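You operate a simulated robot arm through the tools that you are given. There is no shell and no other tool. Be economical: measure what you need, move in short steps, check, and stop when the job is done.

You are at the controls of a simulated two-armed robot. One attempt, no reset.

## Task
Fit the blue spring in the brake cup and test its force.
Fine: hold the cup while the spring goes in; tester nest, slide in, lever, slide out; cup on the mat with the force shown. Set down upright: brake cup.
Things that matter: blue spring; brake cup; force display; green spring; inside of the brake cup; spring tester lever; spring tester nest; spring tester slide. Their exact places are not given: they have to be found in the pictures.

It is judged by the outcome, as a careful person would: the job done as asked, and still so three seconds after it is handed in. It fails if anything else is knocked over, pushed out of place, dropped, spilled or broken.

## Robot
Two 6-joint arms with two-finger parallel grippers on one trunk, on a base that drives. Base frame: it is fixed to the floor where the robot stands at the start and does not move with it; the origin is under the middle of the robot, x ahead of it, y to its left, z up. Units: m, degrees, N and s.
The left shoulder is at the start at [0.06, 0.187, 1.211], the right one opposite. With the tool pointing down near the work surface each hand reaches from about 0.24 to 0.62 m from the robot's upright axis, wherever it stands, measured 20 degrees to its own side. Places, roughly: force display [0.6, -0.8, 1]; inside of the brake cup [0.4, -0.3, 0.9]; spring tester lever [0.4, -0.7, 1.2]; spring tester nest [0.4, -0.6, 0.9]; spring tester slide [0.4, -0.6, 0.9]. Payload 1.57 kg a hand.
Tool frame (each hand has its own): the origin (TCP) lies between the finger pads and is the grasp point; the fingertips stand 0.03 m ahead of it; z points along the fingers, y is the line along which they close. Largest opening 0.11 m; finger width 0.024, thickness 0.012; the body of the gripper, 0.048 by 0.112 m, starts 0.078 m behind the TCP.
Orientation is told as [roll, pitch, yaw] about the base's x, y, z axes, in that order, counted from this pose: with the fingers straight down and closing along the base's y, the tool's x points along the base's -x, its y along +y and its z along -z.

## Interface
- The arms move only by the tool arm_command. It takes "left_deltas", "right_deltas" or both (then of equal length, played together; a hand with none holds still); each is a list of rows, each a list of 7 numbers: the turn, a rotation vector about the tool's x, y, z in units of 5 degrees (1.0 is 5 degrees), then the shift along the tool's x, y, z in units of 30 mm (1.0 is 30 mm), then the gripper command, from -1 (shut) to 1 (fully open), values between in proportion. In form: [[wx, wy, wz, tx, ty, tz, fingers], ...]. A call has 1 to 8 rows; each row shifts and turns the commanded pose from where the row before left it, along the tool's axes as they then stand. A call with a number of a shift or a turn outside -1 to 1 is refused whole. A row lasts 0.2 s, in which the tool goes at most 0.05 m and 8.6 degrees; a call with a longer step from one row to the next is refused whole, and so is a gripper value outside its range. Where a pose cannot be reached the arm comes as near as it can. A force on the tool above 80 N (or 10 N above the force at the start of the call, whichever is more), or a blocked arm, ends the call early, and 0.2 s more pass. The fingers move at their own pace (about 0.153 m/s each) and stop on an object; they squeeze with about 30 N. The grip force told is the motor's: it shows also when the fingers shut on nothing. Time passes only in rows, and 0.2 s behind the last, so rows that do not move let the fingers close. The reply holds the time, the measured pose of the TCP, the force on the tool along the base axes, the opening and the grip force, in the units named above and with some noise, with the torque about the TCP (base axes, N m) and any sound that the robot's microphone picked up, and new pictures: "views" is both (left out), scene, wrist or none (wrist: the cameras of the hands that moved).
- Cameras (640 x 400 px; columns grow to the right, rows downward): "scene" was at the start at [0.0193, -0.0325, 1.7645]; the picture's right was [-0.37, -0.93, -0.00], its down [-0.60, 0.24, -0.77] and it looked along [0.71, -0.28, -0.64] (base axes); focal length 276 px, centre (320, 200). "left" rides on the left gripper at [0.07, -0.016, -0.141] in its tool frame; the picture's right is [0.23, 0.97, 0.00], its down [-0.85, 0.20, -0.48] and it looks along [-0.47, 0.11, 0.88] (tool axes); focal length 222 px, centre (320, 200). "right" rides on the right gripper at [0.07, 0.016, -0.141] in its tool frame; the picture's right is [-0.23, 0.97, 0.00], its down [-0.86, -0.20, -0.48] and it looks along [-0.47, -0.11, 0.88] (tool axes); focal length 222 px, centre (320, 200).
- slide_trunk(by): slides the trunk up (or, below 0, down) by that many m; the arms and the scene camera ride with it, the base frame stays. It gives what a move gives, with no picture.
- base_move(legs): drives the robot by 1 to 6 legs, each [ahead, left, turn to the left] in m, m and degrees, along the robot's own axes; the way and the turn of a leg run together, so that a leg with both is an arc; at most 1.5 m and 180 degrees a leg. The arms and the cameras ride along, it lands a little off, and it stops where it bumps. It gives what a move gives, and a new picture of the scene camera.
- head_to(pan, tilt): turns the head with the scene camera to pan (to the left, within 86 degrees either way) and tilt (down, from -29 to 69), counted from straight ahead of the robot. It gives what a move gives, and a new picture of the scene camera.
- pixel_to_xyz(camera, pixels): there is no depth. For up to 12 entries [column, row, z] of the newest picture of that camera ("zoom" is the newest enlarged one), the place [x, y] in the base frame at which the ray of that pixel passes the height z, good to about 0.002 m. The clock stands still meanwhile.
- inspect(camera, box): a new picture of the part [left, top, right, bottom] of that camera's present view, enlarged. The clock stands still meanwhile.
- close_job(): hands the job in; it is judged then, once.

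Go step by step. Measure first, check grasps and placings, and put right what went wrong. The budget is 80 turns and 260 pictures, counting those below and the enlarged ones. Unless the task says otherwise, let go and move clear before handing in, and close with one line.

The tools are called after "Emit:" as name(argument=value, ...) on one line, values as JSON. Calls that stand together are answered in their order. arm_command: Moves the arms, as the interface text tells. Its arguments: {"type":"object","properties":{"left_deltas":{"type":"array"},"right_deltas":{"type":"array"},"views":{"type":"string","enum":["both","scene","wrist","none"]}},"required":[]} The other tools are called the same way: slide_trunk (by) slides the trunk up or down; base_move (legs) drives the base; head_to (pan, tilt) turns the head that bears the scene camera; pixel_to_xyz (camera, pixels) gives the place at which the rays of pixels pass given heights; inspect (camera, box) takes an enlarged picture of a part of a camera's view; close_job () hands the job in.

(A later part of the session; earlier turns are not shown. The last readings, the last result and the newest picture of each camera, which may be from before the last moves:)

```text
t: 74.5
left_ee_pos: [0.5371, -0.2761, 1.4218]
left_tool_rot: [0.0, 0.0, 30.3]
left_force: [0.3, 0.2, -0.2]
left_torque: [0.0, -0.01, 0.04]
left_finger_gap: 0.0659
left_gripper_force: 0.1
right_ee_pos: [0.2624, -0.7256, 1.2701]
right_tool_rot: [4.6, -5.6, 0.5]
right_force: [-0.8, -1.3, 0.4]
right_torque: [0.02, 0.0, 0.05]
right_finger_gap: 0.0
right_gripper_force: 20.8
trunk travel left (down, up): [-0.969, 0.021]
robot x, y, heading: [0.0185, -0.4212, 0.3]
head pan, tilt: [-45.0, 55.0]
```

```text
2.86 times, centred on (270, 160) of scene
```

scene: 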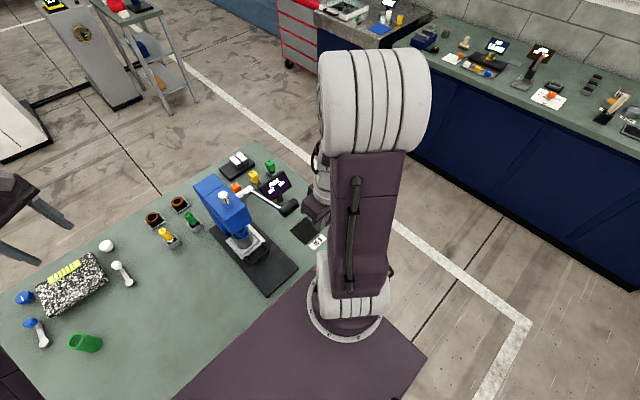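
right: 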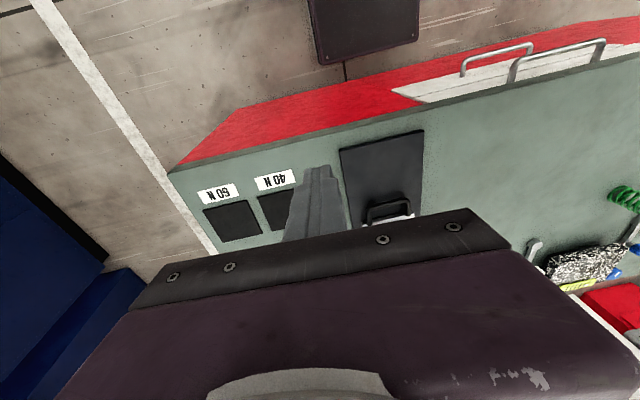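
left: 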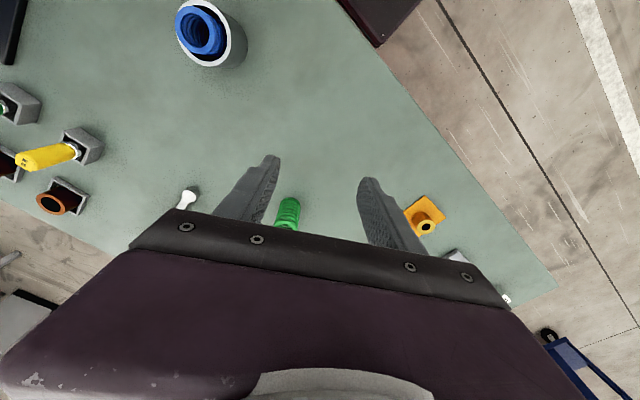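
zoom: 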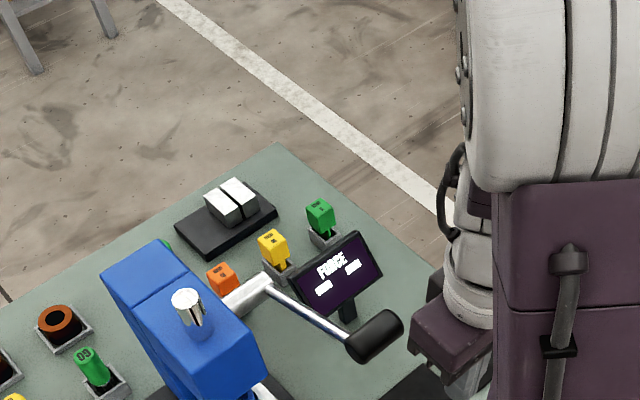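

Emit:
pixel_to_xyz(camera="scene", pixels=[[288.9, 208, 1.17], [288.9, 208, 1.2], [288.9, 208, 1.22], [280.5, 211, 1.2], [297, 202.5, 1.2], [250, 186.5, 1.08], [250, 186.5, 1.13]])

Emit:
arm_command(right_deltas=[[0.9, 1, 0, 0, 0, 0, -1], [0, 0, 0, -0.3, 0, 0, -1], [0, 0, 0, -0.3, 0, 0, -1]], views="none")

```text
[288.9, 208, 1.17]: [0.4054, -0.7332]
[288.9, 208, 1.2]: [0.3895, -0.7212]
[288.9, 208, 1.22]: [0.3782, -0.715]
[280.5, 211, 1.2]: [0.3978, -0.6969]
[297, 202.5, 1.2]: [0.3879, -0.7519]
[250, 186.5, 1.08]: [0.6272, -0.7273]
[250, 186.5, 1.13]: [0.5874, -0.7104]
```

```text
t: 75.3
left_ee_pos: [0.5383, -0.2763, 1.4196]
left_tool_rot: [0.0, 0.0, 30.3]
left_force: [-0.1, -0.3, -0.3]
left_torque: [0.02, 0.0, 0.02]
left_finger_gap: 0.0662
left_gripper_force: 0.0
right_ee_pos: [0.2816, -0.7257, 1.2709]
right_tool_rot: [4.8, -5.6, 0.5]
right_force: [0.7, -0.2, -0.6]
right_torque: [0.01, 0.02, 0.01]
right_finger_gap: 0.0
right_gripper_force: 21.5
right hand out of reach, approached as far as the arm can: row 1
trunk travel left (down, up): [-0.969, 0.021]
robot x, y, heading: [0.0216, -0.4234, 0.2]
head pan, tilt: [-45.0, 55.0]
```

Knob confirmed at (0.392,-0.722,1.20). Move above it, straightening the hand.

Emit:
arm_command(right_deltas=[[0, 0, 0, -0.7, 0, -0.1, -1], [0, 0, 0, -0.8, 0, 0, -1], [0.9, 1, 0, -0.8, 0, 0, -1], [0, 0, 0, -0.8, 0.05, 0, -1], [0, 0, 0, -0.4, 0.05, 0, -1], [0, 0, 0, 0, 0, 0, -1]], views="wrist")

Emit:
inspect(camera="scene", box=[200, 140, 340, 250])

```text
t: 76.7
left_ee_pos: [0.537, -0.2758, 1.4205]
left_tool_rot: [0.0, -0.1, 30.2]
left_force: [-0.7, -0.4, -0.5]
left_torque: [-0.04, 0.02, 0.02]
left_finger_gap: 0.0661
left_gripper_force: 0.1
right_ee_pos: [0.3558, -0.7192, 1.2662]
right_tool_rot: [5.6, -6.4, 0.4]
right_force: [0.4, -0.4, -0.7]
right_torque: [0.01, 0.0, 0.01]
right_finger_gap: 0.0
right_gripper_force: 21.6
right hand out of reach, approached as far as the arm can: row 1, 2, 3, 5
trunk travel left (down, up): [-0.969, 0.021]
robot x, y, heading: [0.0212, -0.4197, -0.0]
head pan, tilt: [-45.0, 55.0]
```

right: 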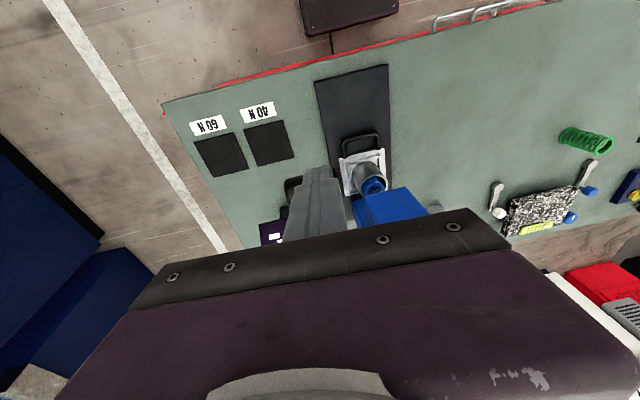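

```text
3.64 times, centred on (270, 195) of scene
```

zoom: 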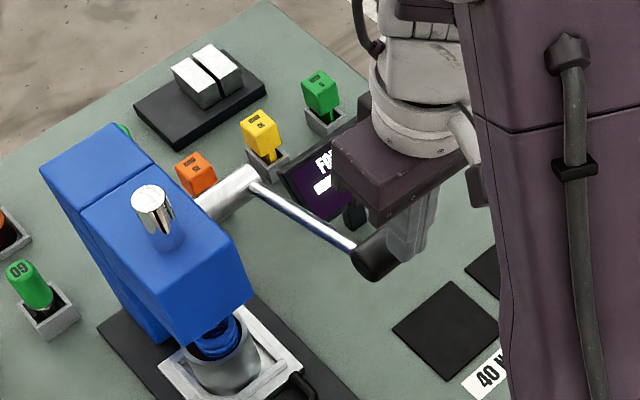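

Need 3 cm more forward. Continue and correct the small tilt.

Emit:
arm_command(right_deltas=[[0, 0, 0, -0.6, 0, 0, -1], [0, 0, 0, -0.6, 0, 0.1, -1], [0.5, 0.6, 0, 0, 0, 0, -1], [0.5, 0.6, 0, 0, 0, 0, -1], [0, 0, 0, 0, 0, 0, -1]], views="wrist")

Emit:
inspect(camera="scene", box=[200, 140, 340, 250])

Emit:
inspect(camera="right", box=[220, 120, 440, 260])

```text
t: 77.9
left_ee_pos: [0.5381, -0.2749, 1.4207]
left_tool_rot: [-0.1, 0.0, 30.4]
left_force: [-0.7, 0.5, -0.3]
left_torque: [-0.01, 0.04, 0.0]
left_finger_gap: 0.0658
left_gripper_force: 0.1
right_ee_pos: [0.3868, -0.7164, 1.2534]
right_tool_rot: [5.6, -6.6, 0.2]
right_force: [-0.1, -0.3, -0.5]
right_torque: [-0.02, 0.01, 0.01]
right_finger_gap: 0.0
right_gripper_force: 21.6
right hand out of reach, approached as far as the arm can: row 1, 2, 3, 4
trunk travel left (down, up): [-0.969, 0.021]
robot x, y, heading: [0.0239, -0.422, 0.3]
head pan, tilt: [-45.0, 55.0]
```

right: 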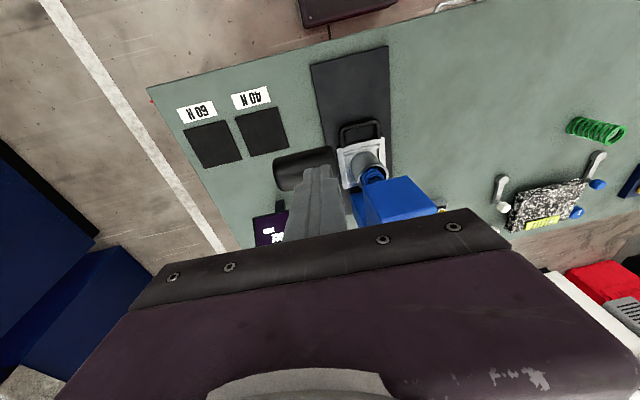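

```text
3.64 times, centred on (270, 195) of scene
```

zoom: 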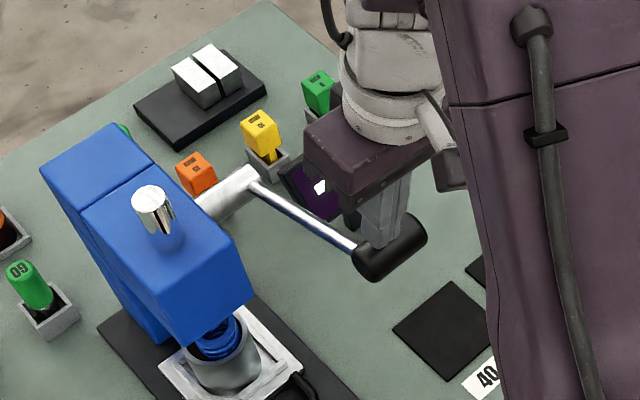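

```text
2.86 times, centred on (330, 190) of right
```

zoom: 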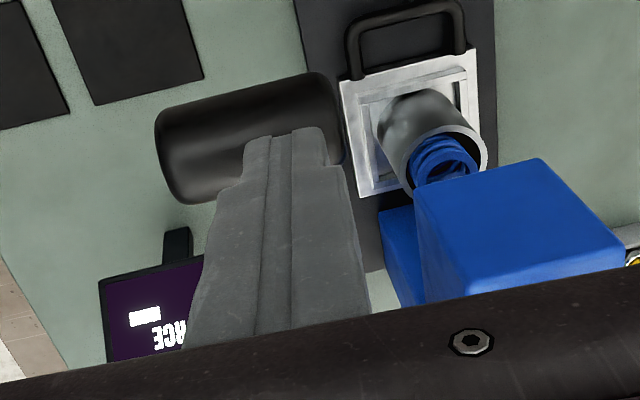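

Fingertips are over the knob. Shift 8 mm outward and press down along the lever arc (first ~12°).

Emit:
arm_command(right_deltas=[[0, 0, 0, 0, -0.27, 0, -1], [0, 0, 0, 0.05, 0, 0.35, -1], [0, 0, 0, 0.37, 0, 0.61, -1], [0, 0, 0, 0.37, 0, 0.61, -1], [0, 0, 0, 0, 0, 0, -1]], views="wrist")

Emit:
inspect(camera="scene", box=[200, 140, 340, 250])

```text
t: 79.1
left_ee_pos: [0.5365, -0.2751, 1.4211]
left_tool_rot: [0.0, -0.1, 30.4]
left_force: [-0.2, 0.2, -0.6]
left_torque: [0.0, -0.02, -0.01]
left_finger_gap: 0.0659
left_gripper_force: 0.0
right_ee_pos: [0.3678, -0.7212, 1.205]
right_tool_rot: [5.6, -6.6, 0.4]
right_force: [0.4, -0.9, 0.3]
right_torque: [-0.02, 0.0, -0.04]
right_finger_gap: 0.0
right_gripper_force: 21.3
trunk travel left (down, up): [-0.969, 0.021]
robot x, y, heading: [0.0209, -0.4208, 0.1]
head pan, tilt: [-45.0, 55.0]
```

right: 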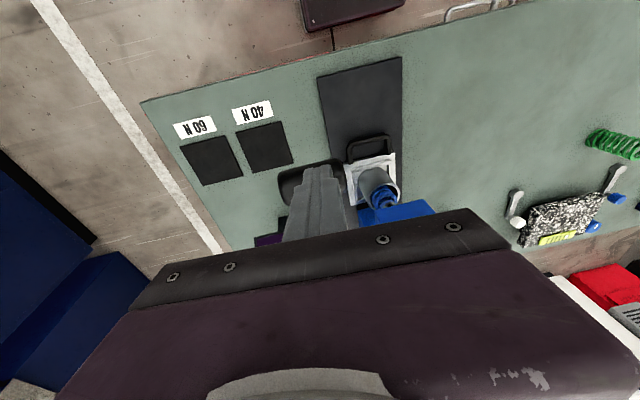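

```text
3.64 times, centred on (270, 195) of scene
```

zoom: 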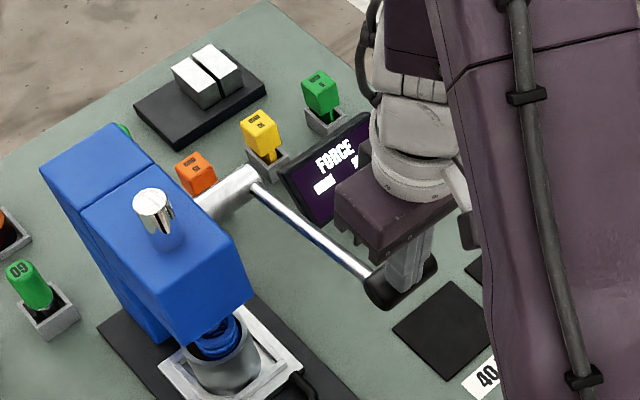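

The lever is following. Continue down the arc.

Emit:
arm_command(right_deltas=[[0, 0, 0, 0.26, 0, 0.65, -1], [0, 0, 0, 0.26, 0, 0.65, -1], [0, 0, 0, 0.15, 0, 0.68, -1], [0, 0, 0, 0.15, 0, 0.68, -1], [0, 0, 0, 0, 0, 0, -1]], views="wrist")

Emit:
inspect(camera="scene", box=[200, 140, 340, 250])

```text
t: 80.3
left_ee_pos: [0.5334, -0.2751, 1.4226]
left_tool_rot: [-0.1, -0.1, 30.3]
left_force: [-0.6, -0.1, 0.9]
left_torque: [-0.03, -0.04, 0.0]
left_finger_gap: 0.0661
left_gripper_force: 0.0
right_ee_pos: [0.3503, -0.7131, 1.1238]
right_tool_rot: [5.6, -7.0, 0.3]
right_force: [-0.3, -0.4, -1.5]
right_torque: [0.02, -0.02, 0.0]
right_finger_gap: 0.0
right_gripper_force: 21.3
trunk travel left (down, up): [-0.969, 0.021]
robot x, y, heading: [0.0187, -0.4249, 0.0]
head pan, tilt: [-45.0, 55.0]
```

right: 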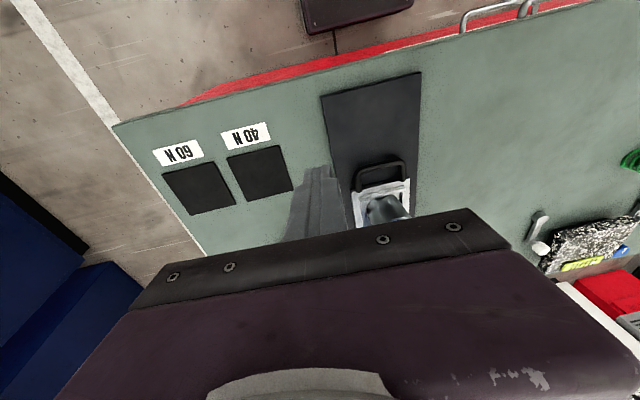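

```text
3.64 times, centred on (270, 195) of scene
```

zoom: 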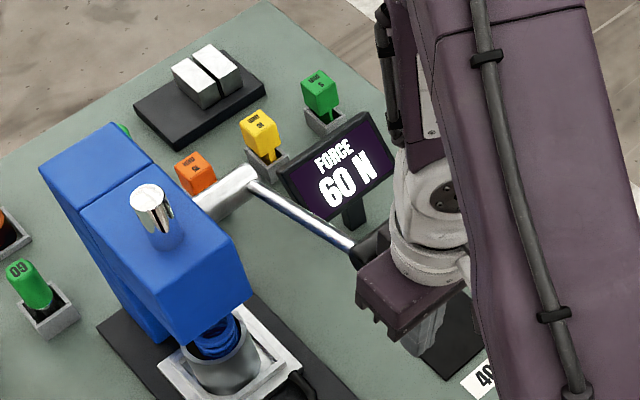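

The display reads "FORCE 60 N" and the lever has returned up. Withdraw the hand back and then sideways to in front of the slide.

Emit:
arm_command(right_deltas=[[0, 0, 0, 0.9, 0, 0, -1], [0, 0, 0, 0.9, 0, 0, -1], [0, 0, 0, 0, 0.9, 0, -1], [0, 0, 0, 0, 0.9, 0, -1], [0, 0, 0, 0, 0.9, 0, -1], [0, 0, 0, 0, 0.9, 0, -1]], views="wrist")

Emit:
inspect(camera="scene", box=[180, 140, 340, 260])

```text
t: 81.7
left_ee_pos: [0.5369, -0.2749, 1.4193]
left_tool_rot: [0.0, 0.0, 30.3]
left_force: [-0.5, 0.1, 0.1]
left_torque: [-0.01, 0.01, -0.01]
left_finger_gap: 0.066
left_gripper_force: 0.1
right_ee_pos: [0.3117, -0.6072, 1.1212]
right_tool_rot: [5.6, -6.6, 0.4]
right_force: [0.5, 0.5, -0.5]
right_torque: [-0.02, 0.02, 0.04]
right_finger_gap: 0.0001
right_gripper_force: 21.2
right hand out of reach, approached as far as the arm can: row 5, 6
trunk travel left (down, up): [-0.969, 0.021]
robot x, y, heading: [0.018, -0.4217, 0.3]
head pan, tilt: [-45.0, 55.0]
```

right: 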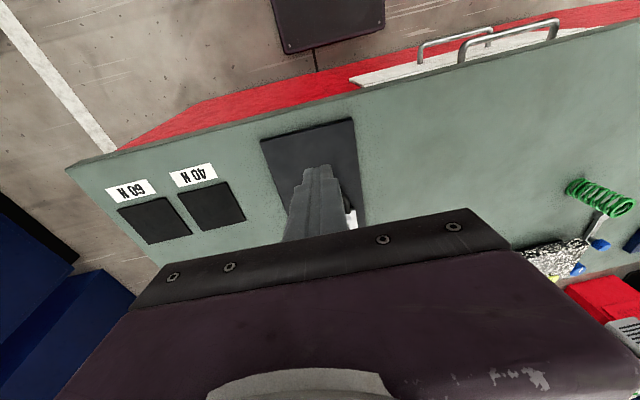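

```text
3.33 times, centred on (260, 200) of scene
```

zoom: 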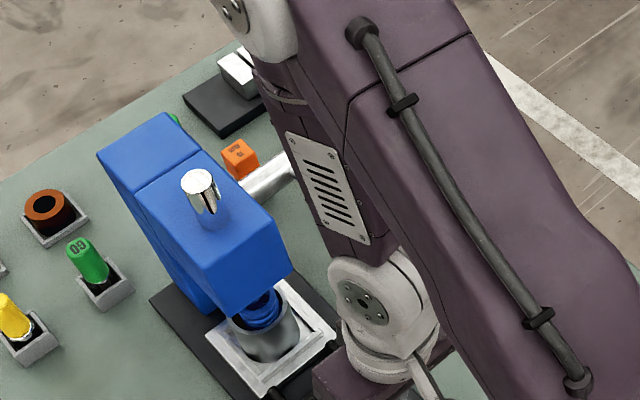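

Lower the trunk again to regain wrist freedom and look at the handle.

Emit:
slide_trunk(by=-0.13)

Emit:
arm_command(right_deltas=[[0.5, 0, 0, 0, 0, -0.6, -1], [0.6, -1, 0, 0, 0, -0.6, -0.2], [0, -1, 0, 0, 0, 0, -0.2], [0, -1, 0, 0, 0, 0, -0.2], [0, -1, 0, 0, 0, 0, -0.2]], views="both")

Emit:
inspect(camera="right", box=[200, 60, 440, 240])

Emit:
inspect(camera="scene", box=[180, 140, 340, 260])

```text
t: 83.3
left_ee_pos: [0.5353, -0.275, 1.2926]
left_tool_rot: [0.1, -0.1, 30.3]
left_force: [-1.1, -0.3, 0.0]
left_torque: [0.03, 0.0, 0.01]
left_finger_gap: 0.066
left_gripper_force: 0.1
right_ee_pos: [0.3113, -0.6081, 0.9914]
right_tool_rot: [5.5, -6.5, 0.4]
right_force: [-1.1, 0.2, 0.6]
right_torque: [0.02, 0.01, -0.02]
right_finger_gap: 0.0
right_gripper_force: 21.6
trunk travel left (down, up): [-0.839, 0.151]
robot x, y, heading: [0.019, -0.4247, 0.3]
head pan, tilt: [-45.0, 55.0]
```

```text
t: 84.5
left_ee_pos: [0.5364, -0.2754, 1.2895]
left_tool_rot: [0.0, 0.0, 30.2]
left_force: [-0.1, -0.4, 0.6]
left_torque: [-0.02, 0.01, 0.01]
left_finger_gap: 0.0659
left_gripper_force: 0.1
right_ee_pos: [0.3899, -0.6121, 1.0021]
right_tool_rot: [0.1, -26.6, 0.3]
right_force: [0.4, 0.6, 0.0]
right_torque: [-0.01, -0.02, -0.02]
right_finger_gap: 0.044
right_gripper_force: 0.0
right hand out of reach, approached as far as the arm can: row 1, 2, 3, 4, 5
trunk travel left (down, up): [-0.839, 0.151]
robot x, y, heading: [0.0184, -0.4244, 0.3]
head pan, tilt: [-45.0, 55.0]
```

scene: 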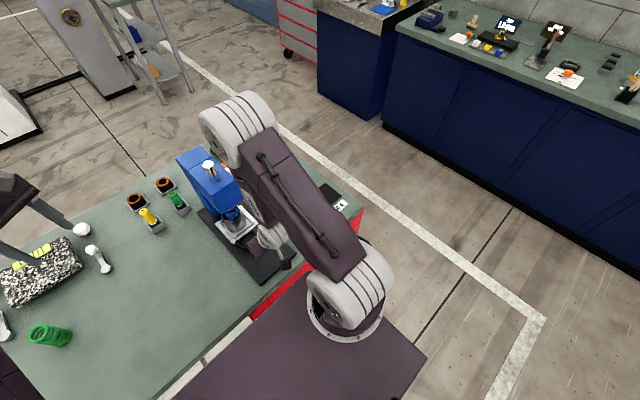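
right: 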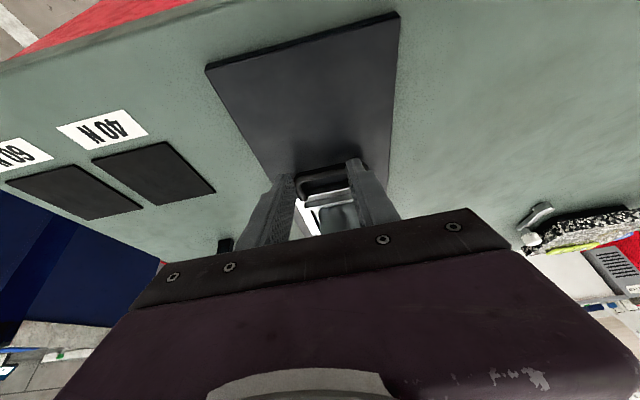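

```text
2.22 times, centred on (320, 150) of right
```

zoom: 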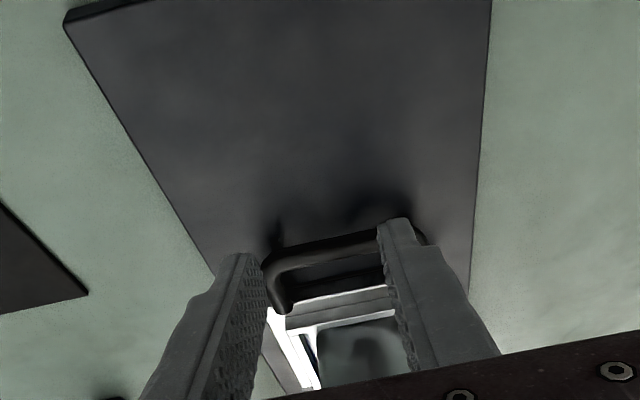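

```text
3.33 times, centred on (260, 200) of scene
```

zoom: 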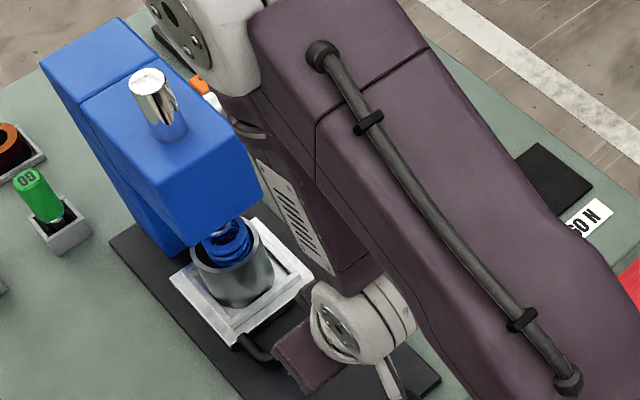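

The arm is cramped. Back the base 0.1 m to get reach comparable to when I pushed, then measure the handle.

Emit:
base_move(legs=[[-0.1, 0, 0]])

Emit:
arm_command(right_deltas=[[0, 0, 0, 0, 0, 0, -0.2], [0, 0, 0, 0, 0, 0, -0.2]], views="wrist")

Emit:
inspect(camera="right", box=[240, 100, 400, 220])

```text
t: 85.6
left_ee_pos: [0.4395, -0.2762, 1.29]
left_tool_rot: [0.1, 0.1, 30.1]
left_force: [0.7, -0.9, -0.2]
left_torque: [-0.01, 0.02, 0.0]
left_finger_gap: 0.0659
left_gripper_force: 0.1
right_ee_pos: [0.2903, -0.6127, 1.0026]
right_tool_rot: [0.3, -26.3, 0.1]
right_force: [0.1, 0.4, 0.2]
right_torque: [-0.01, 0.03, 0.0]
right_finger_gap: 0.044
right_gripper_force: 0.0
trunk travel left (down, up): [-0.839, 0.151]
robot x, y, heading: [-0.0853, -0.425, 0.1]
head pan, tilt: [-45.0, 55.0]
```

scene: 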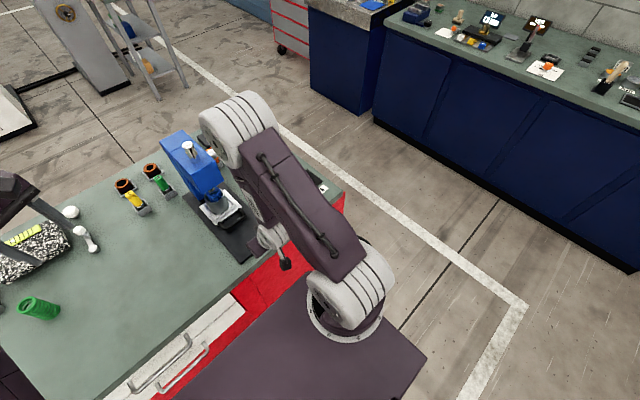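

```text
t: 86.2
left_ee_pos: [0.4378, -0.2765, 1.2891]
left_tool_rot: [0.0, 0.0, 30.1]
left_force: [0.5, -0.5, 0.3]
left_torque: [0.01, -0.03, 0.0]
left_finger_gap: 0.0659
left_gripper_force: 0.0
right_ee_pos: [0.2902, -0.6122, 1.0021]
right_tool_rot: [0.2, -26.3, 0.1]
right_force: [0.6, 0.3, -0.8]
right_torque: [-0.01, 0.0, -0.01]
right_finger_gap: 0.0441
right_gripper_force: 0.0
trunk travel left (down, up): [-0.839, 0.151]
robot x, y, heading: [-0.0808, -0.422, 0.0]
head pan, tilt: [-45.0, 55.0]
```

right: 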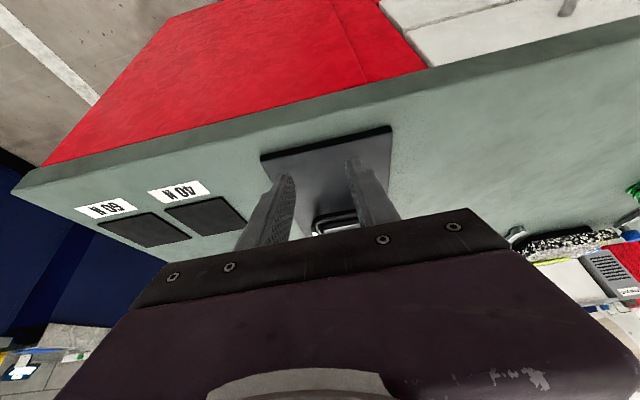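

```text
3.33 times, centred on (320, 160) of right
```

zoom: 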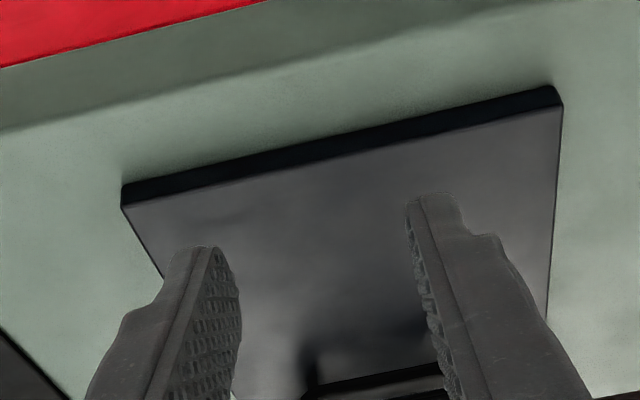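

Handle bar now at x≈0.441 with its left side bar at y≈-0.569. I'll straddle that side bar from above: move over it first.

Emit:
arm_command(right_deltas=[[0, -1, 0, 0, 0, 0, -0.2], [0, 0, 0, -0.909, 0.287, 0.546, -0.2], [0, 0, 0, -0.909, 0.287, 0.546, -0.2], [0, 0, 0, -0.909, 0.287, 0.546, -0.2], [0, 0, 0, -0.909, 0.287, 0.546, -0.2], [0, 0, 0, -0.909, 0.287, 0.546, -0.2], [0, 0, 0, 0, 0, 0, -0.2]], views="wrist")

Emit:
inspect(camera="right", box=[240, 100, 400, 220])

Emit:
inspect(camera="scene", box=[160, 130, 320, 250])

```text
t: 87.8
left_ee_pos: [0.4369, -0.2775, 1.2907]
left_tool_rot: [0.0, 0.1, 30.1]
left_force: [1.0, -0.4, 0.7]
left_torque: [-0.01, -0.01, 0.0]
left_finger_gap: 0.066
left_gripper_force: 0.1
right_ee_pos: [0.4575, -0.5714, 0.9996]
right_tool_rot: [0.2, -31.5, 0.0]
right_force: [0.7, 1.0, -0.8]
right_torque: [0.05, 0.01, 0.02]
right_finger_gap: 0.044
right_gripper_force: 0.0
right hand out of reach, approached as far as the arm can: row 1
trunk travel left (down, up): [-0.839, 0.151]
robot x, y, heading: [-0.083, -0.4245, 0.0]
head pan, tilt: [-45.0, 55.0]
```

right: 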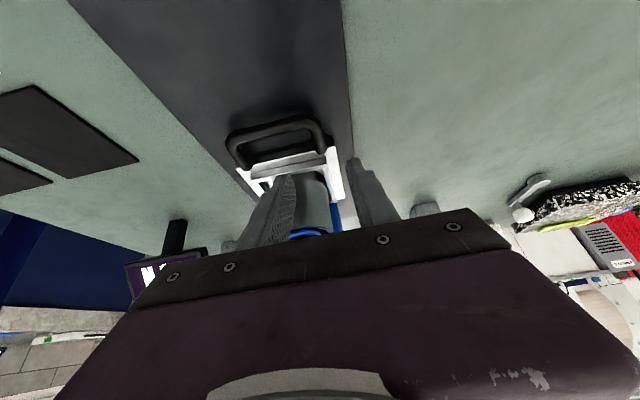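

```text
3.33 times, centred on (320, 160) of right
```

zoom: 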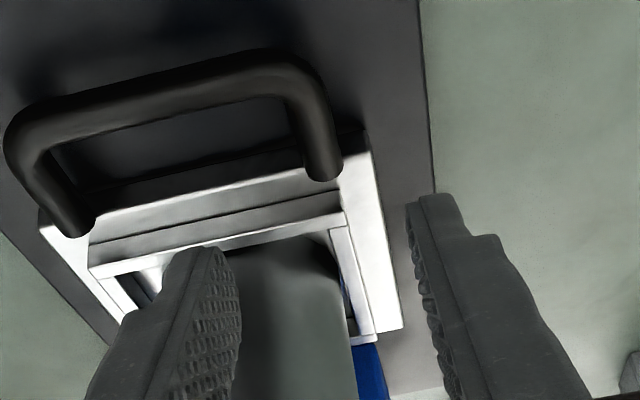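

```text
3.33 times, centred on (240, 190) of scene
```

zoom: 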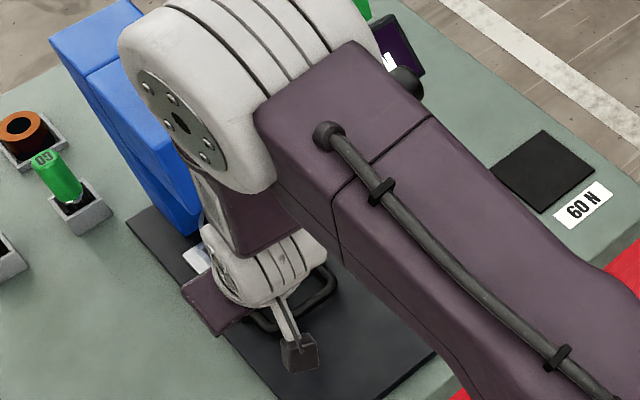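

Emit:
pixel_to_xyz(camera="right", pixels=[[272, 129, 0.937], [318.5, 137.5, 0.937], [322, 149.5, 0.937], [236, 154, 0.937], [315, 122, 0.937], [321.5, 149.5, 0.93], [344, 158, 0.925]])

```text
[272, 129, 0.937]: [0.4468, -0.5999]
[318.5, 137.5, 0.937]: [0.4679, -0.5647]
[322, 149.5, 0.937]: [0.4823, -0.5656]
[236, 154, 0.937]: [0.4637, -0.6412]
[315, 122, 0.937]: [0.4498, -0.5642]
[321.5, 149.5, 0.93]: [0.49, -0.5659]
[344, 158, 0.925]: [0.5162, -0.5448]
```

Side bar at y≈-0.565, x 0.447–0.487. Lower onto it and close.

Emit:
arm_command(right_deltas=[[0, 0, 0, 0.32, 0.2, 0.2, -0.2], [0, 0, 0, 0.32, 0, 0.48, -0.2], [0, 0, 0, 0.32, 0, 0.47, -0.2], [0, 0, 0, 0, 0, 0, -0.2], [0, 0, 0, 0, 0, 0, -1], [0, 0, 0, 0, 0, 0, -1]], views="wrist")

Emit:
inspect(camera="right", box=[240, 100, 400, 220])

```text
t: 89.2
left_ee_pos: [0.4351, -0.2815, 1.2914]
left_tool_rot: [0.2, -0.2, 30.1]
left_force: [0.8, -0.1, 0.2]
left_torque: [0.01, -0.01, -0.02]
left_finger_gap: 0.066
left_gripper_force: 0.2
right_ee_pos: [0.4501, -0.5687, 0.9526]
right_tool_rot: [0.4, -31.4, -0.3]
right_force: [0.0, -18.9, 3.3]
right_torque: [-0.58, -0.6, 0.09]
right_finger_gap: 0.0122
right_gripper_force: 29.6
trunk travel left (down, up): [-0.839, 0.151]
robot x, y, heading: [-0.0791, -0.4223, -0.0]
head pan, tilt: [-45.0, 55.0]
```

right: 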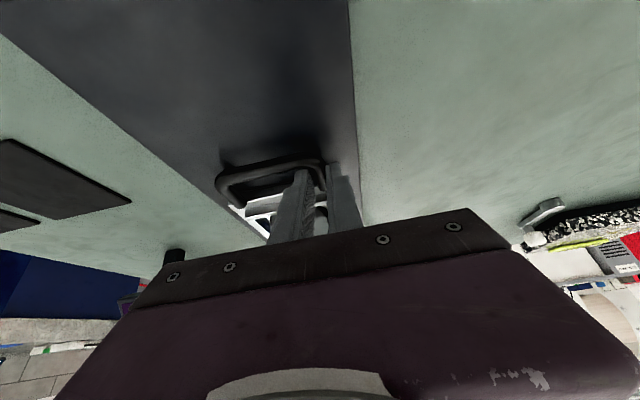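

```text
3.33 times, centred on (320, 160) of right
```

zoom: 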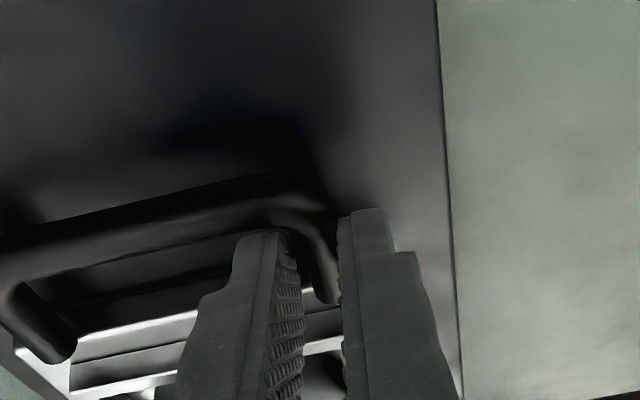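

Side bar gripped (12 mm). Relieve the sideways load and pull the slide out slowly.

Emit:
arm_command(right_deltas=[[0, 0, 0, 0, -0.11, 0, -1], [0, 0, 0, 0.3, 0, -0.18, -1], [0, 0, 0, 0.427, 0, -0.261, -1], [0, 0, 0, 0.427, 0, -0.261, -1], [0, 0, 0, 0.427, 0, -0.261, -1], [0, 0, 0, 0.427, 0, -0.261, -1], [0, 0, 0, 0.427, 0, -0.261, -1], [0, 0, 0, 0.3, 0, -0.18, -1]], views="wrist")

Emit:
inspect(camera="scene", box=[160, 130, 320, 250])

```text
t: 91.0
left_ee_pos: [0.4379, -0.2775, 1.2901]
left_tool_rot: [0.1, -0.1, 30.3]
left_force: [-0.3, -0.5, 0.0]
left_torque: [0.02, 0.02, 0.02]
left_finger_gap: 0.0662
left_gripper_force: 0.1
right_ee_pos: [0.3562, -0.5678, 0.9547]
right_tool_rot: [0.2, -31.2, 0.1]
right_force: [1.6, -1.1, -12.7]
right_torque: [0.0, -0.27, 0.32]
right_finger_gap: 0.0121
right_gripper_force: 29.7
trunk travel left (down, up): [-0.839, 0.151]
robot x, y, heading: [-0.0829, -0.4233, 0.0]
head pan, tilt: [-45.0, 55.0]
```

right: 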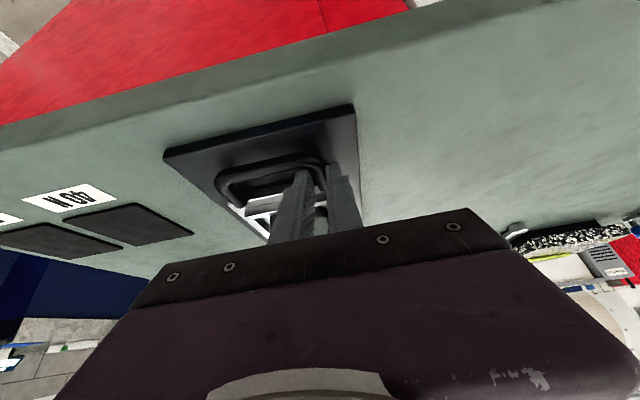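

```text
3.33 times, centred on (240, 190) of scene
```

zoom: 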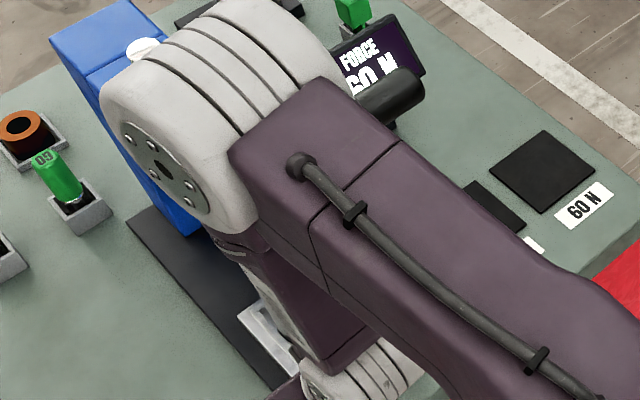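

Slide has come 94 mm; pull the remaining ~35 mm with slight downward relief.

Emit:
arm_command(right_deltas=[[0, 0, 0, 0.4, 0, -0.15, -1], [0, 0, 0, 0.36, 0, -0.22, -1], [0, 0, 0, 0.3, 0, -0.18, -1], [0, 0, 0, 0, 0, 0, -1]], views="wrist")

Emit:
inspect(camera="right", box=[200, 60, 440, 240])

```text
t: 92.0
left_ee_pos: [0.4351, -0.2775, 1.2926]
left_tool_rot: [0.0, -0.1, 30.1]
left_force: [-0.5, 0.3, 0.6]
left_torque: [0.02, 0.0, 0.0]
left_finger_gap: 0.0662
left_gripper_force: 0.0
right_ee_pos: [0.3211, -0.569, 0.9529]
right_tool_rot: [0.3, -32.1, -0.1]
right_force: [11.2, -11.8, 38.7]
right_torque: [-0.45, -0.43, 0.34]
right_finger_gap: 0.0123
right_gripper_force: 29.3
trunk travel left (down, up): [-0.839, 0.151]
robot x, y, heading: [-0.0784, -0.4214, 0.1]
head pan, tilt: [-45.0, 55.0]
```

right: 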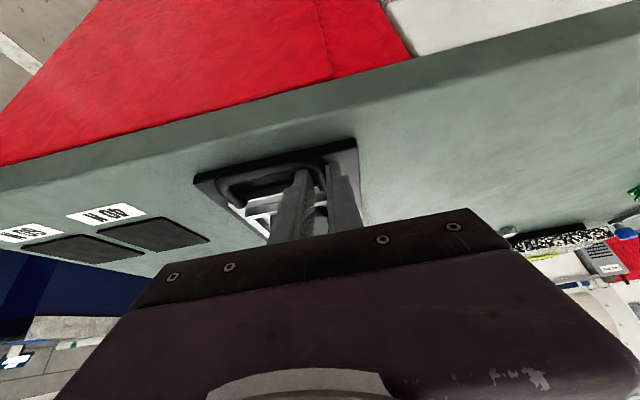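

```text
2.22 times, centred on (320, 150) of right
```

zoom: 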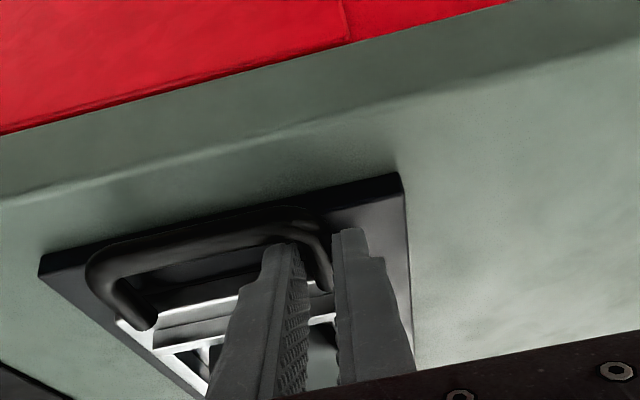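

Slide is fully out (129 mm). Release the handle and lift away.

Emit:
arm_command(right_deltas=[[0, 0, 0, -0.06, 0, -0.1, -1], [0, 0, 0, 0, 0, 0, -0.3], [0, 0, 0, 0, 0, 0, -0.3], [0, 0, 0, -0.3, 0, -0.5, -0.3], [0, 0, 0, -0.5, 0, -0.85, -0.3], [0, 0, 0, -0.5, 0, -0.85, -0.3], [0, 0, 0, -0.5, 0, -0.85, -0.3], [0, 0, 0, -0.5, 0, -0.85, -0.3]], views="both")

Emit:
inspect(camera="right", box=[160, 60, 440, 240])

```text
t: 93.8
left_ee_pos: [0.4354, -0.2762, 1.2916]
left_tool_rot: [0.0, -0.1, 30.1]
left_force: [-0.1, -0.5, 0.3]
left_torque: [0.0, 0.0, -0.02]
left_finger_gap: 0.0661
left_gripper_force: 0.0
right_ee_pos: [0.3203, -0.5691, 1.0898]
right_tool_rot: [0.1, -31.4, 0.0]
right_force: [-0.1, -0.8, 0.7]
right_torque: [0.01, -0.02, 0.01]
right_finger_gap: 0.0385
right_gripper_force: 0.0
trunk travel left (down, up): [-0.839, 0.151]
robot x, y, heading: [-0.0832, -0.4206, 0.0]
head pan, tilt: [-45.0, 55.0]
```

scene: 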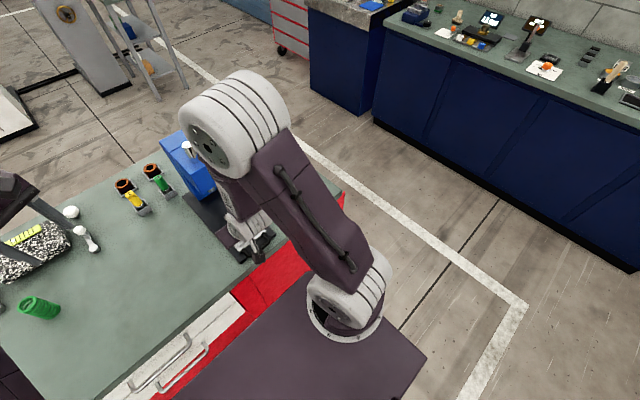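
right: 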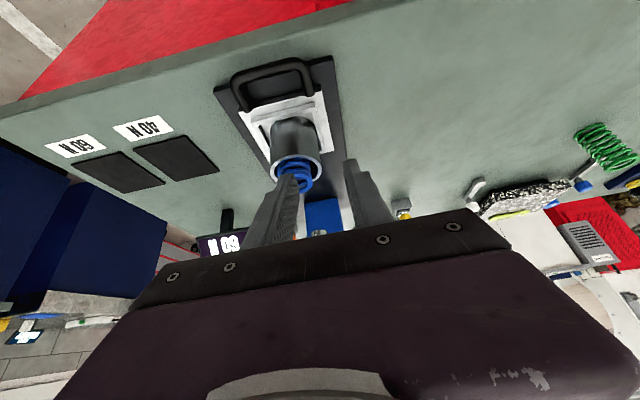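

```text
2.22 times, centred on (300, 150) of right
```

zoom: 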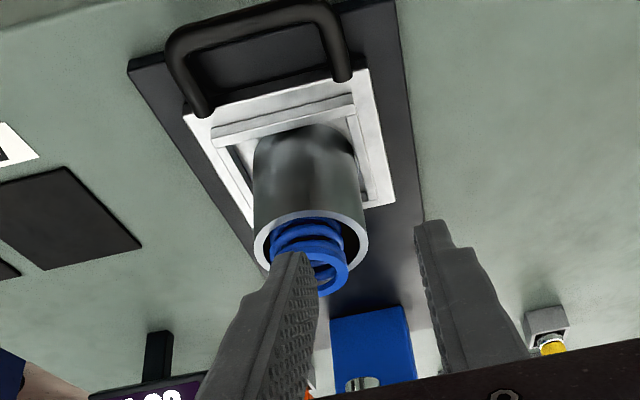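

Display keeps 60 N; cup stands in the nest at the out position. Straighten the right hand to vertical, open, and move above the cup.

Emit:
arm_command(right_deltas=[[0, 1, 0, 0, 0, -0.3, 0.5], [0, 1, 0, 0, 0, 0, 0.5], [0, 1, 0, 0, 0, 0, 0.5], [0, 1, 0, 0, 0, 0, 0.5], [0, 1, 0, 0, 0, 0, 0.5], [0, 1, 0, 0, 0, 0, 0.5], [0, 0.28, 0, 0, 0, 0, 0.5]], views="none")

Emit:
arm_command(right_deltas=[[0, 0, 0, -0.7, -0.3, 0, 0.6], [0, 0, 0, -0.7, -0.3, 0, 0.6], [0, 0, 0, -0.7, -0.3, 0, 0.6], [0, 0, 0, -0.7, -0.3, 0, 0.6], [0, 0, 0, 0, 0, 0, 0.6]], views="wrist")

Emit:
inspect(camera="right", box=[180, 60, 460, 240])

```text
t: 95.4
left_ee_pos: [0.4373, -0.2771, 1.2904]
left_tool_rot: [0.0, 0.0, 30.1]
left_force: [-0.2, -0.3, -0.3]
left_torque: [0.01, 0.02, 0.02]
left_finger_gap: 0.066
left_gripper_force: 0.0
right_ee_pos: [0.3131, -0.5688, 1.0982]
right_tool_rot: [0.2, -0.1, 0.2]
right_force: [0.5, -0.3, 0.1]
right_torque: [0.02, 0.03, 0.03]
right_finger_gap: 0.0827
right_gripper_force: 0.1
right hand out of reach, approached as far as the arm can: row 3
trunk travel left (down, up): [-0.839, 0.151]
robot x, y, heading: [-0.0843, -0.4247, 0.0]
head pan, tilt: [-45.0, 55.0]
```

```text
t: 96.6
left_ee_pos: [0.4365, -0.2765, 1.2903]
left_tool_rot: [0.1, 0.0, 30.2]
left_force: [0.0, -0.5, 0.1]
left_torque: [-0.01, 0.0, -0.05]
left_finger_gap: 0.0658
left_gripper_force: 0.2
right_ee_pos: [0.3977, -0.605, 1.0974]
right_tool_rot: [0.2, -0.2, 0.3]
right_force: [0.9, 0.2, -0.6]
right_torque: [-0.02, -0.02, -0.02]
right_finger_gap: 0.088
right_gripper_force: 0.1
trunk travel left (down, up): [-0.839, 0.151]
robot x, y, heading: [-0.0846, -0.4224, 0.2]
head pan, tilt: [-45.0, 55.0]
```

right: 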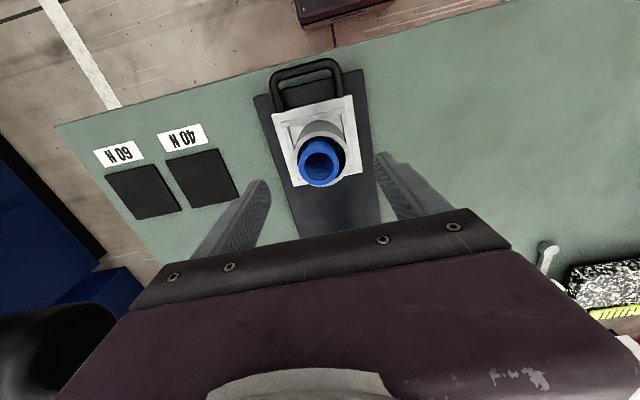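

```text
2.22 times, centred on (320, 150) of right
```

zoom: 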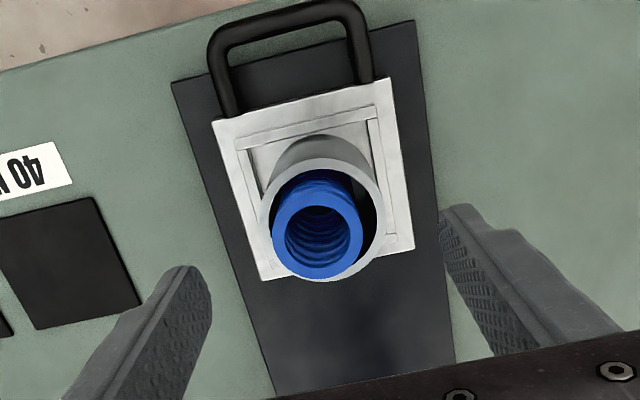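

Emit:
pixel_to_xyz(camera="right", pixels=[[319.1, 159, 0.985], [319.1, 159, 0.995], [105, 174, 0.902], [162, 165, 0.902], [126, 220, 0.902], [182, 208, 0.902], [120, 152, 0.901], [143, 192, 0.902]])

```text
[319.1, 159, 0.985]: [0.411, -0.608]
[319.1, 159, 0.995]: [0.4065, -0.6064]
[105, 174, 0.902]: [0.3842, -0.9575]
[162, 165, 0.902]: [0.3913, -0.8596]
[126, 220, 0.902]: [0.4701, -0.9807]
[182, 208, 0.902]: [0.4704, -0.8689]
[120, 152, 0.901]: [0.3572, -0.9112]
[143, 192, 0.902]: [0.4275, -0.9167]
```

Cup centre (0.408,-0.607). Correct 1 cm, descend to z≈0.970, and grip.

Emit:
arm_command(right_deltas=[[0, 0, 0, -0.34, -0.05, 0, 0.5], [0, 0, 0, 0, 0, 0.9, 0.5], [0, 0, 0, 0, 0, 0.9, 0.5], [0, 0, 0, 0, 0, 0.9, 0.5], [0, 0, 0, 0, 0, 0.9, 0.5], [0, 0, 0, 0, 0, 0.6, 0.5], [0, 0, 0, 0, 0, 0, -1], [0, 0, 0, 0, 0, 0, -1]], views="wrist")

```text
t: 98.4
left_ee_pos: [0.4363, -0.2771, 1.291]
left_tool_rot: [0.1, 0.0, 30.1]
left_force: [-0.3, 0.5, 0.7]
left_torque: [0.01, -0.02, -0.01]
left_finger_gap: 0.0659
left_gripper_force: 0.0
right_ee_pos: [0.407, -0.604, 0.9734]
right_tool_rot: [0.1, -0.1, 0.2]
right_force: [0.4, -0.7, 3.6]
right_torque: [-0.18, 0.06, -0.01]
right_finger_gap: 0.0655
right_gripper_force: 29.8
trunk travel left (down, up): [-0.839, 0.151]
robot x, y, heading: [-0.0797, -0.4223, 0.1]
head pan, tilt: [-45.0, 55.0]
```

right: 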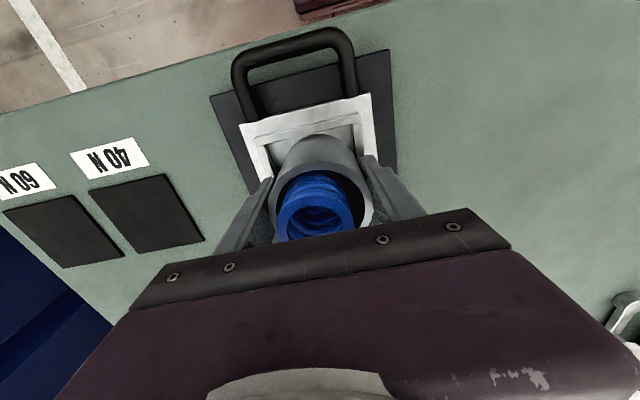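

Cup gripped. The lever is in the way of a direct path, so lift, pull the cup back toward the robot, and tuck the left hand up and away before driving right.

Emit:
arm_command(left_deltas=[[0, 0, 0, 0.72, 0.42, -0.8, 0.2], [0, 0, 0, 0.72, 0.42, -0.8, 0.2], [0, 0, 0, 0.72, 0.42, -0.8, 0.2], [0, 0, 0, 0.72, 0.42, -0.8, 0.2], [0, 0, 0, 0.5, 0.3, -0.8, 0.2], [0, 0, 0, 0, 0, -0.8, 0.2], [0, 0, 0, 0, 0, 0, 0.2], [0, 0, 0, 0, 0, 0, 0.2]], right_deltas=[[0, 0, 0, 0, 0, -0.6, -1], [0, 0, 0, 0, 0, -1, -1], [0, 0, 0, 0, 0, -0.7, -1], [0, 0, 0, 0.95, 0, 0, -1], [0, 0, 0, 0.95, 0, 0, -1], [0, 0, 0, 0.95, 0, 0, -1], [0, 0, 0, 0.95, 0, 0, -1], [0, 0, 0, 0.95, 0, 0, -1]], views="both")

```text
t: 100.2
left_ee_pos: [0.3164, -0.2753, 1.4352]
left_tool_rot: [-0.1, -0.1, 30.1]
left_force: [-1.1, 0.5, -0.6]
left_torque: [0.02, -0.04, 0.02]
left_finger_gap: 0.0661
left_gripper_force: 0.0
right_ee_pos: [0.2628, -0.6061, 1.0417]
right_tool_rot: [0.1, -0.3, 0.2]
right_force: [0.1, 0.5, -2.2]
right_torque: [0.02, 0.01, 0.01]
right_finger_gap: 0.0656
right_gripper_force: 30.1
trunk travel left (down, up): [-0.839, 0.151]
robot x, y, heading: [-0.0811, -0.4232, 0.2]
head pan, tilt: [-45.0, 55.0]
```

scene: 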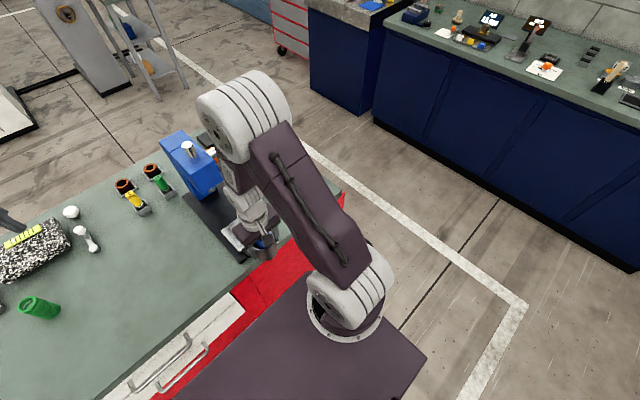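
right: 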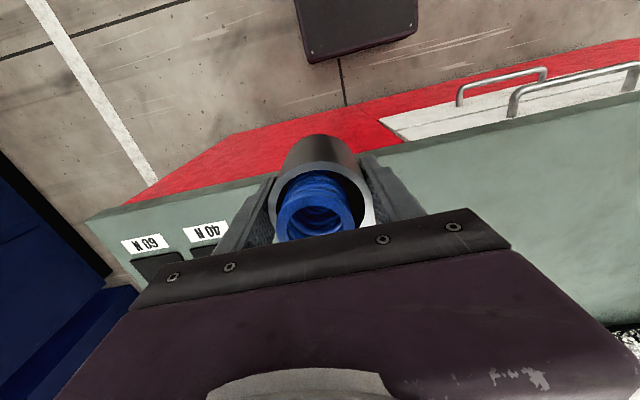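
left: 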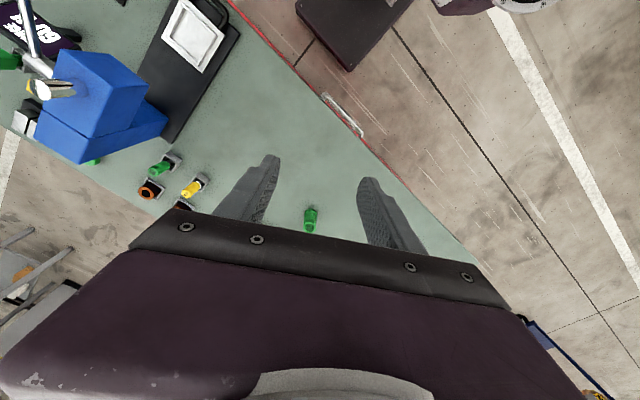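

Clear. Drive right 0.30 m with the cup held over the table's front edge.

Emit:
base_move(legs=[[0, -0.3, 0]])

Emit:
arm_command(right_deltas=[[0, 0, 0, 0, 0, 0, -1], [0, 0, 0, 0, 0, 0, -1]], views="wrist")

```text
t: 102.3
left_ee_pos: [0.3197, -0.5727, 1.4339]
left_tool_rot: [-0.2, 0.0, 30.4]
left_force: [-0.5, -0.1, 0.9]
left_torque: [-0.04, -0.01, -0.02]
left_finger_gap: 0.0661
left_gripper_force: 0.2
right_ee_pos: [0.2672, -0.9023, 1.04]
right_tool_rot: [0.0, -0.1, 0.5]
right_force: [0.7, 0.4, -1.9]
right_torque: [-0.01, -0.04, -0.03]
right_finger_gap: 0.0657
right_gripper_force: 29.8
trunk travel left (down, up): [-0.839, 0.151]
robot x, y, heading: [-0.0797, -0.7193, 0.1]
head pan, tilt: [-45.0, 55.0]
```

scene: 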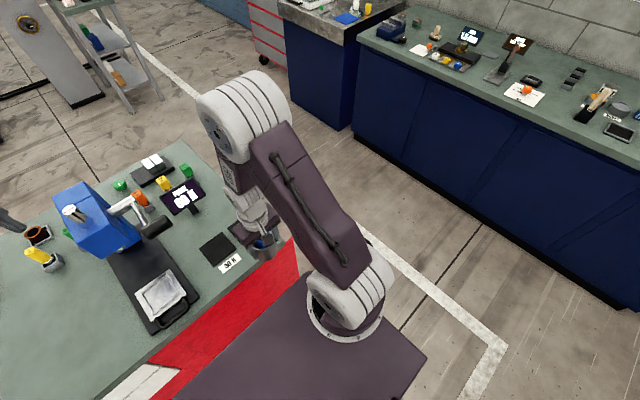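

```text
t: 102.9
left_ee_pos: [0.3188, -0.5731, 1.4345]
left_tool_rot: [0.0, 0.0, 30.5]
left_force: [0.0, 0.4, 0.4]
left_torque: [0.01, 0.01, 0.02]
left_finger_gap: 0.0658
left_gripper_force: 0.0
right_ee_pos: [0.2667, -0.9041, 1.0419]
right_tool_rot: [0.1, 0.0, 0.5]
right_force: [0.8, 0.2, -2.8]
right_torque: [0.01, 0.0, 0.01]
right_finger_gap: 0.0659
right_gripper_force: 30.1
trunk travel left (down, up): [-0.839, 0.151]
robot x, y, heading: [-0.081, -0.7231, 0.4]
head pan, tilt: [-45.0, 55.0]
```

right: 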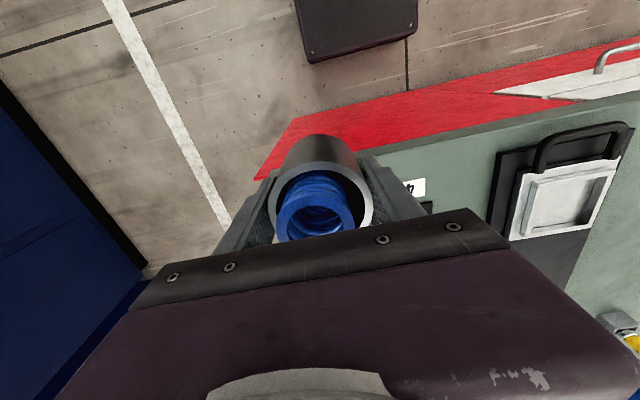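

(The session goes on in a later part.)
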